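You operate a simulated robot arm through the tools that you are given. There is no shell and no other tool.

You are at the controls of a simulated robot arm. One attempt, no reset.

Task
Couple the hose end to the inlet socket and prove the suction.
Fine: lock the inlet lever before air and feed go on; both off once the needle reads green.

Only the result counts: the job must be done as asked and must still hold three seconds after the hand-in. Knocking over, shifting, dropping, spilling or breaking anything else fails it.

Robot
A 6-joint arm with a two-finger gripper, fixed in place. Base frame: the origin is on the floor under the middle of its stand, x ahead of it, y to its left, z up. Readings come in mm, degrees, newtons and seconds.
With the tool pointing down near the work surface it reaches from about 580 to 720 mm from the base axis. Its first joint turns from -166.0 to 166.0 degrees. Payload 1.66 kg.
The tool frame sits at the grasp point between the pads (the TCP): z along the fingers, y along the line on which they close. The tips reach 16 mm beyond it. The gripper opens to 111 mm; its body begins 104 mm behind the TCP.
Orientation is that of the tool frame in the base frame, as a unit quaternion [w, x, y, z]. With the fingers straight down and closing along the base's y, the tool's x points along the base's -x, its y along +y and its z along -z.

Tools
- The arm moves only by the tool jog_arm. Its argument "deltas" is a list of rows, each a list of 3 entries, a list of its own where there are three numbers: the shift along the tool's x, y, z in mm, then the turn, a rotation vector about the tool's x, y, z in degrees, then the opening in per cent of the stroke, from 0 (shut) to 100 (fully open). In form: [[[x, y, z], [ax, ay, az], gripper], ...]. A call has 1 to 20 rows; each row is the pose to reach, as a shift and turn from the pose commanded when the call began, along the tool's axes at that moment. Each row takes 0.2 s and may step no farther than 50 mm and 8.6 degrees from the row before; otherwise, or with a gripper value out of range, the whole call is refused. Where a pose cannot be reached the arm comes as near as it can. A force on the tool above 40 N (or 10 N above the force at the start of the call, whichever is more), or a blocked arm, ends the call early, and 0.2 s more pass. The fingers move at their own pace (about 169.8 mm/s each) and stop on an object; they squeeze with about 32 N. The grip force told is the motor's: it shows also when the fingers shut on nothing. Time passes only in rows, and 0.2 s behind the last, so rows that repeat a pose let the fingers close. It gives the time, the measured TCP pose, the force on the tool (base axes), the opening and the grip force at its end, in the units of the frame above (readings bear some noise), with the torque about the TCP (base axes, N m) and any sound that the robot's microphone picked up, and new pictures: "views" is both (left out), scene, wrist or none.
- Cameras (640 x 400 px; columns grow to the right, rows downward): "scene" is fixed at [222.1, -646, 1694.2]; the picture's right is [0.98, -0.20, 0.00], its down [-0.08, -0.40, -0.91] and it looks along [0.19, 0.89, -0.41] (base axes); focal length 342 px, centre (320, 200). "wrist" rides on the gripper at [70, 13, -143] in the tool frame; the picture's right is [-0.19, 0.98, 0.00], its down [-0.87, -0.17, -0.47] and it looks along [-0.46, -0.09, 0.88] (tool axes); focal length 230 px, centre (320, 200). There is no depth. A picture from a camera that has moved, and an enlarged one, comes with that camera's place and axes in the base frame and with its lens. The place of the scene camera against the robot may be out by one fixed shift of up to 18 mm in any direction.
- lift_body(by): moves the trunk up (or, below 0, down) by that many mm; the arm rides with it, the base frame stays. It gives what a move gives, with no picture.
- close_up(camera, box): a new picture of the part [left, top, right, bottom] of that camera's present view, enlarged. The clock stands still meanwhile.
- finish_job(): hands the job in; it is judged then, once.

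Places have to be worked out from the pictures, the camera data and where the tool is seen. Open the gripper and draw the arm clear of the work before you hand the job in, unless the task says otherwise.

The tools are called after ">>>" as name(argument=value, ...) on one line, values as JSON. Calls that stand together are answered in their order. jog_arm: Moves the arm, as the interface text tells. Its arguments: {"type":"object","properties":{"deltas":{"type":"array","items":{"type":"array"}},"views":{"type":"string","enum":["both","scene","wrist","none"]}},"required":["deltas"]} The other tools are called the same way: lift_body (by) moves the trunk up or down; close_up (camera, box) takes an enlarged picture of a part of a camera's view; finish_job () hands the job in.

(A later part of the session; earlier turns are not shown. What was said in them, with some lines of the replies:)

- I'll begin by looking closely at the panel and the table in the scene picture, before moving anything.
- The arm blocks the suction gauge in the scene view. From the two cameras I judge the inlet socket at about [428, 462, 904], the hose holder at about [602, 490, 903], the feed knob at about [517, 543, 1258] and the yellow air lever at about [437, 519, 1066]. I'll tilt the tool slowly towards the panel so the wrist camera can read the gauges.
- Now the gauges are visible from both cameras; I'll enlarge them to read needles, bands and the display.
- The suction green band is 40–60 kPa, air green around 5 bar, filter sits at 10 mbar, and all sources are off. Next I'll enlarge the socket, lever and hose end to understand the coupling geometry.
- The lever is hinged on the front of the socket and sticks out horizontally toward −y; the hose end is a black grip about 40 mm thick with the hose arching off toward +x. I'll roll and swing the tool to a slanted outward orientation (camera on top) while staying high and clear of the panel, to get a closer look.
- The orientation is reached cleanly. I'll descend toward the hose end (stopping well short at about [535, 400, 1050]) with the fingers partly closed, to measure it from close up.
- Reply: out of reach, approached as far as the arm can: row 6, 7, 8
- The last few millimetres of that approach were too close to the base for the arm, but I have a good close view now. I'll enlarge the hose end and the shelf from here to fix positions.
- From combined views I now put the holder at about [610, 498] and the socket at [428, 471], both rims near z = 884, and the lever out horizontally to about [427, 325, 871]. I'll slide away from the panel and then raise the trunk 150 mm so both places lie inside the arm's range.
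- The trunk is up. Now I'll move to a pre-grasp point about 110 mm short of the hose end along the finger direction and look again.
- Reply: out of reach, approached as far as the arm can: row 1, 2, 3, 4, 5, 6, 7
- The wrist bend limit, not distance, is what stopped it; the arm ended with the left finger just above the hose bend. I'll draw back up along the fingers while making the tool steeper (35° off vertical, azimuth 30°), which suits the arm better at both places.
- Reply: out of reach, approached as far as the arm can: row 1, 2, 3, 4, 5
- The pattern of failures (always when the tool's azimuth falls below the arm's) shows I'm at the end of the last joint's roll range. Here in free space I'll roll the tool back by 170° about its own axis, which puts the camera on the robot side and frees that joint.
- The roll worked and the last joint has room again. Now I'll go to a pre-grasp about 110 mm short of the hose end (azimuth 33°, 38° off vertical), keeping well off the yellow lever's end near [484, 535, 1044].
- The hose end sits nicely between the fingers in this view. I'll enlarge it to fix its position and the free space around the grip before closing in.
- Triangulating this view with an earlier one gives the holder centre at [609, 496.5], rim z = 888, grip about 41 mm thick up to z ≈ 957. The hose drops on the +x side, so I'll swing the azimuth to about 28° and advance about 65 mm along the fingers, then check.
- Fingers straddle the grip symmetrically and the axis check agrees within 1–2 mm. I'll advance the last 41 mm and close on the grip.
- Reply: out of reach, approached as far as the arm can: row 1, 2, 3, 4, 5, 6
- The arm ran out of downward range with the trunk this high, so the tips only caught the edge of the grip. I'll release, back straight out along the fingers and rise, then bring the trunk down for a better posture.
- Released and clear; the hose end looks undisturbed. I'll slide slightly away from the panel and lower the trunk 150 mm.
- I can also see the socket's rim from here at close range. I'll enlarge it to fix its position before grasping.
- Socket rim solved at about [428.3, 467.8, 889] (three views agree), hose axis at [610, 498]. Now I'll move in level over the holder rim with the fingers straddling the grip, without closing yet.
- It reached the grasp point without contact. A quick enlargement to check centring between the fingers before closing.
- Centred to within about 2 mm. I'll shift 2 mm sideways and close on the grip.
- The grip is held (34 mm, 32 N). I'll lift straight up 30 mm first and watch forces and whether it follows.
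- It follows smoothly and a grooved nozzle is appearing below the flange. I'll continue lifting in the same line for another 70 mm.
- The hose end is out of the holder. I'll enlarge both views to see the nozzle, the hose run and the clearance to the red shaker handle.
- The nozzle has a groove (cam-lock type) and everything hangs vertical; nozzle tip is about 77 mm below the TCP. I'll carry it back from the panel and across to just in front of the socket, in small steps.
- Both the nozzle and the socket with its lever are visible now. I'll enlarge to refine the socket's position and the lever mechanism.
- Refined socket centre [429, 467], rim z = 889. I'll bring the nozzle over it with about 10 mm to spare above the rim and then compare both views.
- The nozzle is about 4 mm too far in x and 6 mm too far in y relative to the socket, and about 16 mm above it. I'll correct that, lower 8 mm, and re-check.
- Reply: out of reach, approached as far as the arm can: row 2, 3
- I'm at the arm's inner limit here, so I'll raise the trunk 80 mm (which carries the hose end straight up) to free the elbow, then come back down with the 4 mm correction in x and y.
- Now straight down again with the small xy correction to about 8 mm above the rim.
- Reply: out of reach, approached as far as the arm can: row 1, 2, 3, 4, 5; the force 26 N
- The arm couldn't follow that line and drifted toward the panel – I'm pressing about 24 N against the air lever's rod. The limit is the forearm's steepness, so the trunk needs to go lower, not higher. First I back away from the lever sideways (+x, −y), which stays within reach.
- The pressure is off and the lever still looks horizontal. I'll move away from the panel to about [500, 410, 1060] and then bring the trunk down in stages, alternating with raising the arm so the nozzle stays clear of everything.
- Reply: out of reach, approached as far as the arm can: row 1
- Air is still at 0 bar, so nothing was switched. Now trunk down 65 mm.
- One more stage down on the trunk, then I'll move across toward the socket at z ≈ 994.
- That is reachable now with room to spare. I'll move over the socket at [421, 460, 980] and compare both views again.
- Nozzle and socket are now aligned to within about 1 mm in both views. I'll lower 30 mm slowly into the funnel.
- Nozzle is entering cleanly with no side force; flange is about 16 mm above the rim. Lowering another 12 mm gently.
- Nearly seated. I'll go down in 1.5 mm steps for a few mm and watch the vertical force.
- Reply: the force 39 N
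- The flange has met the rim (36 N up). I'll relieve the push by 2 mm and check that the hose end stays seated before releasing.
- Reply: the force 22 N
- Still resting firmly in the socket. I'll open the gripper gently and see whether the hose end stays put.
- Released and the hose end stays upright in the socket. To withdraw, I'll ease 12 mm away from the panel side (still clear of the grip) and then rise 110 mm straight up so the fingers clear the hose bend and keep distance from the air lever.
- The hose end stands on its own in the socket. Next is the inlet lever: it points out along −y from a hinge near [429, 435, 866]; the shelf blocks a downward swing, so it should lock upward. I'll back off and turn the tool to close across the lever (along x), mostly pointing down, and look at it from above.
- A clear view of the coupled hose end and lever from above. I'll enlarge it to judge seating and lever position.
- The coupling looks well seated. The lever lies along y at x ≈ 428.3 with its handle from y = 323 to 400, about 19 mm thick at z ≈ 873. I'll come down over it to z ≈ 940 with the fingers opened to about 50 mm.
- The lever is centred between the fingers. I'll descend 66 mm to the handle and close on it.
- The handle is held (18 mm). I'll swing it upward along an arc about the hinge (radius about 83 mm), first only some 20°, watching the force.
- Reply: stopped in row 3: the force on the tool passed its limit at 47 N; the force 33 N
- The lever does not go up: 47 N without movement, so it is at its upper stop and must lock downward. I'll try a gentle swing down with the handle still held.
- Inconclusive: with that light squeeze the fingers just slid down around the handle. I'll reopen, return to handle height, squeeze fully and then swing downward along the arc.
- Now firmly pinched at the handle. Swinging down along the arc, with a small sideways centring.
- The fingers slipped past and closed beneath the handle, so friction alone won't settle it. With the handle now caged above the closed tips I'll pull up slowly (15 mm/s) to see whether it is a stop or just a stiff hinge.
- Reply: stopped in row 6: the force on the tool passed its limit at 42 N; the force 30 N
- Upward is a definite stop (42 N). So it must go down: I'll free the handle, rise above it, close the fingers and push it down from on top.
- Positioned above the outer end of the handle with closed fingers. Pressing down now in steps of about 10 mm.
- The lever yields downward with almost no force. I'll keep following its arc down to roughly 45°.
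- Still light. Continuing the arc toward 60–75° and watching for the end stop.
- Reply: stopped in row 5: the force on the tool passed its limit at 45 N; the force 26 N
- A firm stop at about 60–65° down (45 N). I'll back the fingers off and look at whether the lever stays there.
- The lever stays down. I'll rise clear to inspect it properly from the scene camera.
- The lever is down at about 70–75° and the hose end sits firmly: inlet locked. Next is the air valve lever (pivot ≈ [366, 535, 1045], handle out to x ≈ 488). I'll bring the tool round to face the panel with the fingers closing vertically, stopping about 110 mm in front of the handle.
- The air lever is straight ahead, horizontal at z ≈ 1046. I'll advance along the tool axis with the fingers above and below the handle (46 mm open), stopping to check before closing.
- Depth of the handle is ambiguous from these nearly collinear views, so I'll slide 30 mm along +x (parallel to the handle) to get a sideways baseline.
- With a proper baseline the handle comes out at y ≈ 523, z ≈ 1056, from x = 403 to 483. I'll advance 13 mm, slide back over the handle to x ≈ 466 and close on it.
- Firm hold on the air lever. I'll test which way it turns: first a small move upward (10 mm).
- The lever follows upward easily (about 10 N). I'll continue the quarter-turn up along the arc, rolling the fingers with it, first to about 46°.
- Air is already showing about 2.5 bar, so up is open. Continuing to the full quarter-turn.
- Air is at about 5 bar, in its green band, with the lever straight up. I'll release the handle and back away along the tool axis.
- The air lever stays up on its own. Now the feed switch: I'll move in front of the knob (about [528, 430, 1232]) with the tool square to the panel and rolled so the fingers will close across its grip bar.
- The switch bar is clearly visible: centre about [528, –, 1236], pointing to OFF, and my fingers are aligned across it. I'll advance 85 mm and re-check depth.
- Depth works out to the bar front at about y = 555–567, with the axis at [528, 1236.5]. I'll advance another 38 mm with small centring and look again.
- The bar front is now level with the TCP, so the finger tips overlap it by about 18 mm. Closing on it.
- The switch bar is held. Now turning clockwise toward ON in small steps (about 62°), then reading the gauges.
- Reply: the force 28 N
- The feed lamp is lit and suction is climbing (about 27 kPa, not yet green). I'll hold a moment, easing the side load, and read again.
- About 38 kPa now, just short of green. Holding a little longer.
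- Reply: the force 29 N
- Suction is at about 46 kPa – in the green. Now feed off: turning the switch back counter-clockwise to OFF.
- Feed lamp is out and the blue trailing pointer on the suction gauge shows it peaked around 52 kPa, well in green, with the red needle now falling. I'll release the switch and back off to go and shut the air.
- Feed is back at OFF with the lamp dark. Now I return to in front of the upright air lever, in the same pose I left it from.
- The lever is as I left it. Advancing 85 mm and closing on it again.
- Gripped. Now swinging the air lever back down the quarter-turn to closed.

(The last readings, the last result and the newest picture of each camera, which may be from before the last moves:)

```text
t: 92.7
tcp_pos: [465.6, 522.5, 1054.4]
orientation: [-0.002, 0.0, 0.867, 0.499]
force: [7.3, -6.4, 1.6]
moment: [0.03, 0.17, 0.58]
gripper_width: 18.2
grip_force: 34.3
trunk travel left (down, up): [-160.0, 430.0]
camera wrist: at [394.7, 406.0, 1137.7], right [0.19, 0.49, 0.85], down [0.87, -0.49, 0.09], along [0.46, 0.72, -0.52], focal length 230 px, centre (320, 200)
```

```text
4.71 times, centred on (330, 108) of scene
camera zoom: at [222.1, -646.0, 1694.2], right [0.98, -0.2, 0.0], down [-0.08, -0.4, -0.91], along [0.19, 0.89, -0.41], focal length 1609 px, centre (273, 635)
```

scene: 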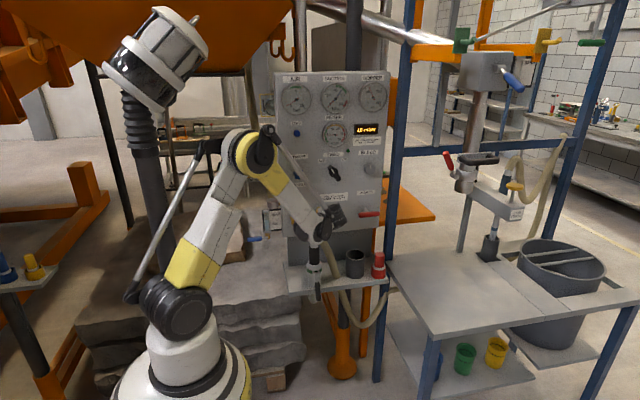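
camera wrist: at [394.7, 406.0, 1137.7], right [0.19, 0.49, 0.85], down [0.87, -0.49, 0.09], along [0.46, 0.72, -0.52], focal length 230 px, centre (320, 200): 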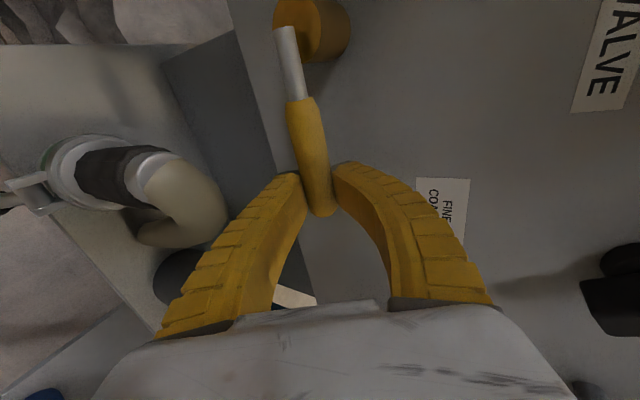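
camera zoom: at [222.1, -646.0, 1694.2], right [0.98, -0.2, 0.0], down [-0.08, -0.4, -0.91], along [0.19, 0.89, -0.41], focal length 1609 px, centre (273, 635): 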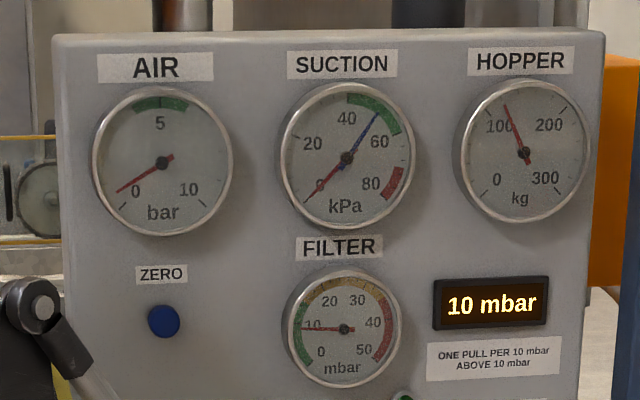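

Air has dropped to under 1 bar and is falling. I'll nudge the lever 2 mm further to its stop, hold briefly and re-read.

>>> jog_arm(deltas=[[[0, -0.9, 0.5], [0, 0, 0], 5], [[0, -1.7, 1], [0, 0, 1], 5], [[0, -2.2, 1.3], [0, 0, 1.5], 5]], views="none")

>>> close_up(camera="scene", box=[265, 65, 395, 150])

```text
t: 93.5
tcp_pos: [465.2, 521.9, 1052.9]
orientation: [-0.007, 0.012, 0.866, 0.5]
force: [2.5, -5.3, 4.3]
moment: [0.07, -0.4, 0.24]
gripper_width: 18.3
grip_force: 34.0
trunk travel left (down, up): [-160.0, 430.0]
```

```text
4.71 times, centred on (330, 108) of scene
camera zoom: at [222.1, -646.0, 1694.2], right [0.98, -0.2, 0.0], down [-0.08, -0.4, -0.91], along [0.19, 0.89, -0.41], focal length 1609 px, centre (273, 635)
```

zoom: 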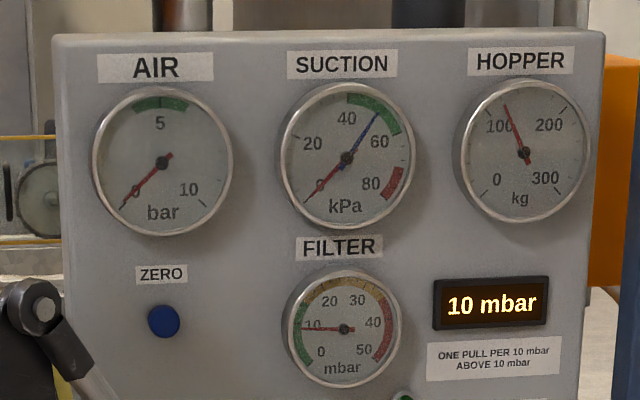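

Air reads zero. I'll open the fingers and withdraw straight back from the lever.

>>> jog_arm(deltas=[[[0, 0, 0], [0, 0, 0], 30], [[0, 0, 0], [0, 0, 0], 40], [[0, 0, -20], [0, 0, 0], 40], [[0, 0, -45], [0, 0, 0], 40], [[0, 0, -75], [0, 0, 0], 40], [[0, 0, -110], [0, 0, 0], 40], [[0, -20, -150], [0, 0, 0], 40]], views="both")

>>> close_up(camera="scene", box=[265, 130, 395, 310])

```text
t: 95.1
tcp_pos: [464.0, 381.4, 1110.4]
orientation: [-0.007, 0.011, 0.866, 0.5]
force: [0.1, -1.3, -0.2]
moment: [-0.02, -0.03, 0.02]
gripper_width: 46.7
grip_force: 1.5
trunk travel left (down, up): [-160.0, 430.0]
camera wrist: at [393.7, 266.1, 1195.4], right [0.22, 0.49, 0.85], down [0.86, -0.5, 0.07], along [0.46, 0.71, -0.53], focal length 230 px, centre (320, 200)
```

scene: 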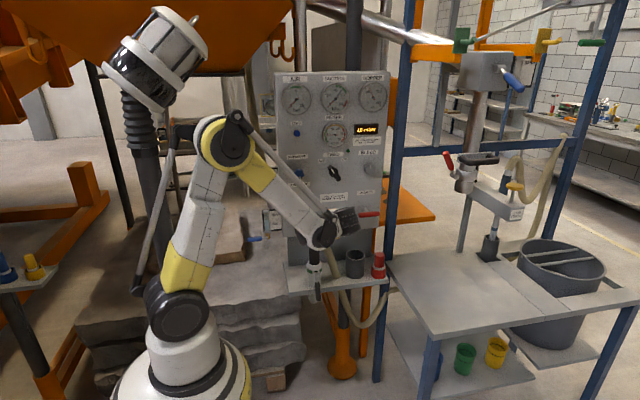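
wrist: 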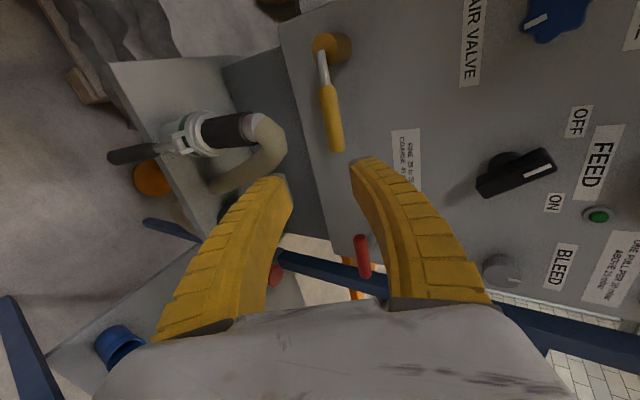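

```text
2.22 times, centred on (330, 220) of scene
camera zoom: at [222.1, -646.0, 1694.2], right [0.98, -0.2, 0.0], down [-0.08, -0.4, -0.91], along [0.19, 0.89, -0.41], focal length 760 px, centre (298, 156)
```

zoom: 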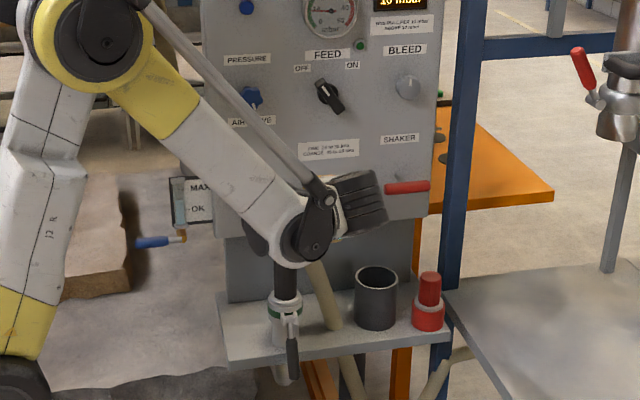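

Everything stands as wanted: hose coupled, inlet lever down, feed OFF (lamp dark), air lever back horizontal. I'll draw the arm well clear, up and away from the panel, and open the gripper fully.

>>> jog_arm(deltas=[[[0, 14, -35.8], [0, 0, 0], 60], [[0, 28, -71.6], [0, 0, 0], 80], [[0, 42, -107.3], [0, 0, 0], 100], [[0, 56, -143.1], [0, 0, 0], 100], [[0, 69.9, -178.9], [0, 0, 0], 100]], views="both")

>>> close_up(camera="scene", box=[265, 65, 395, 150])

>>> close_up(camera="wrist", box=[90, 0, 370, 220])

>>> close_up(camera="scene", box=[265, 150, 395, 310])

```text
t: 96.3
tcp_pos: [465.2, 262.9, 1263.7]
orientation: [-0.006, 0.011, 0.866, 0.5]
force: [-0.8, 0.4, 0.1]
moment: [0.0, 0.03, 0.01]
gripper_width: 111.0
grip_force: 0.0
trunk travel left (down, up): [-160.0, 430.0]
camera wrist: at [395.0, 147.2, 1347.0], right [0.22, 0.49, 0.85], down [0.86, -0.5, 0.07], along [0.46, 0.71, -0.53], focal length 230 px, centre (320, 200)
```

scene: 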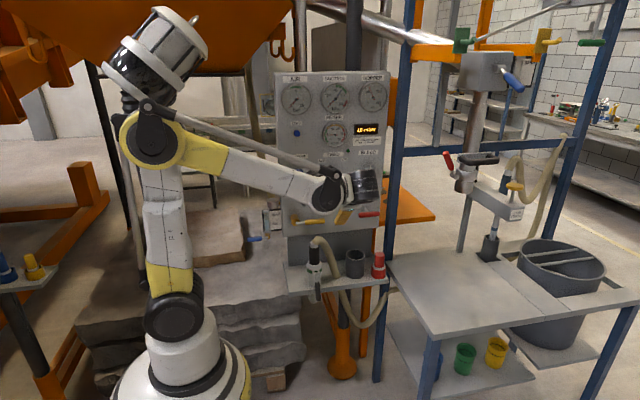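
wrist: 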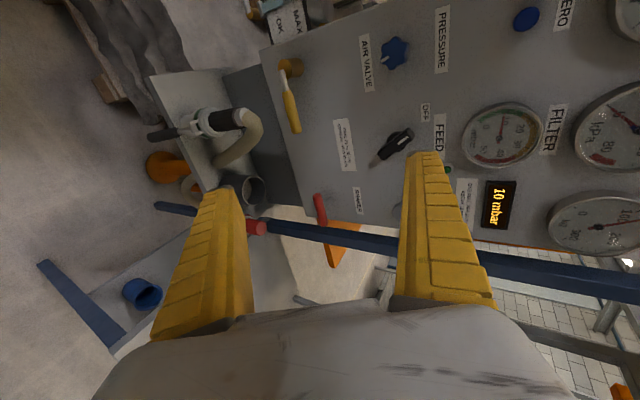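

```text
4.71 times, centred on (330, 108) of scene
camera zoom: at [222.1, -646.0, 1694.2], right [0.98, -0.2, 0.0], down [-0.08, -0.4, -0.91], along [0.19, 0.89, -0.41], focal length 1609 px, centre (273, 635)
```

zoom: 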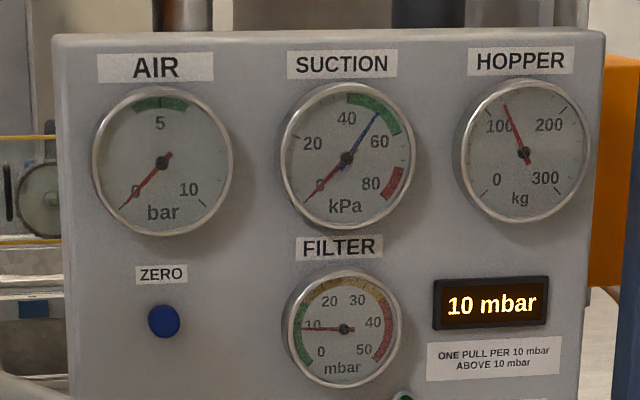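

```text
1.82 times, centred on (230, 110) of wrist
camera zoom: at [395.0, 147.2, 1347.0], right [0.22, 0.49, 0.85], down [0.86, -0.5, 0.07], along [0.46, 0.71, -0.53], focal length 418 px, centre (484, 364)
```

zoom: 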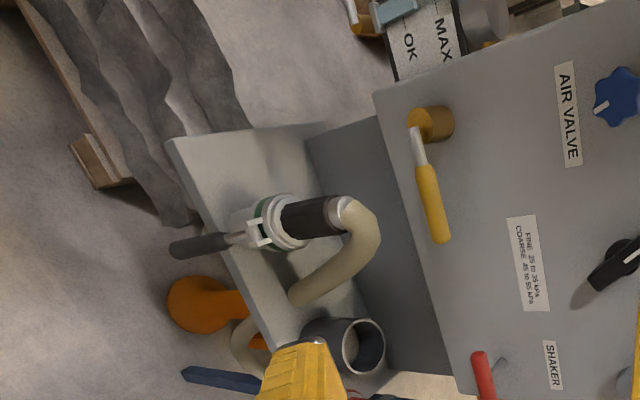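

```text
2.50 times, centred on (330, 230) of scene
camera zoom: at [222.1, -646.0, 1694.2], right [0.98, -0.2, 0.0], down [-0.08, -0.4, -0.91], along [0.19, 0.89, -0.41], focal length 855 px, centre (295, 125)
```

zoom: 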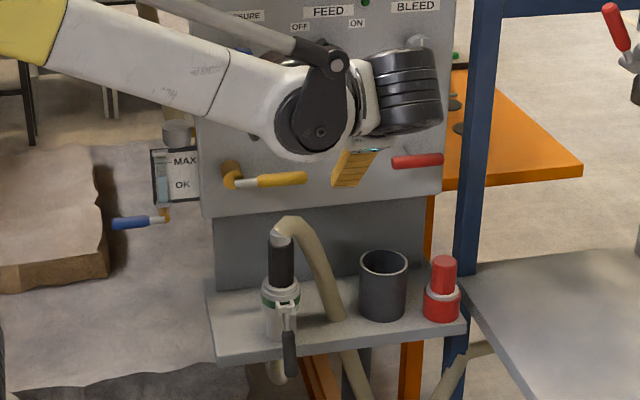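

The result checks out:
- The hose end is upright in the socket with the inlet lever down.
- Air is at 0 bar with its lever closed.
- Feed is OFF with the lamp dark.
- The suction needle is back at zero, with the trailing pointer at about 52 kPa, in green.
- The gripper is open and the arm is clear.

Handing in.

>>> finish_job()

```text
The job is handed in.
```

I coupled the hose end to the inlet socket, proved the suction, and handed the job in; I haven't seen the verdict.

- **Coupling:** the hose end is seated in the socket. The inlet lever is pushed down to its stop, and it was there before air or feed went on.
- **Suction test:** with about 5 bar of air and the feed on, the needle was in the green at about 46 kPa when I started switching off. The trailing pointer shows a peak of about 52 kPa; the green band is 40–60.
- **Shut-off:** the feed is back at OFF with its lamp dark. The air lever is closed and reads 0 bar, and the suction needle is back at zero.
- **Final state:** the gripper is open, the arm is clear of the work, and nothing else was moved or knocked over.

**Contact along the way:** while I was carrying the hose end to the socket, the arm pressed against the air lever with about 24 N. The lever did not turn, and air stayed at 0 bar.

**"Fine":** I took it as a note on how to do the job, not as the sand grade. The panel label gives 25–35 kPa for fine, which is below the gauge's green band, so I followed the green band as you asked.
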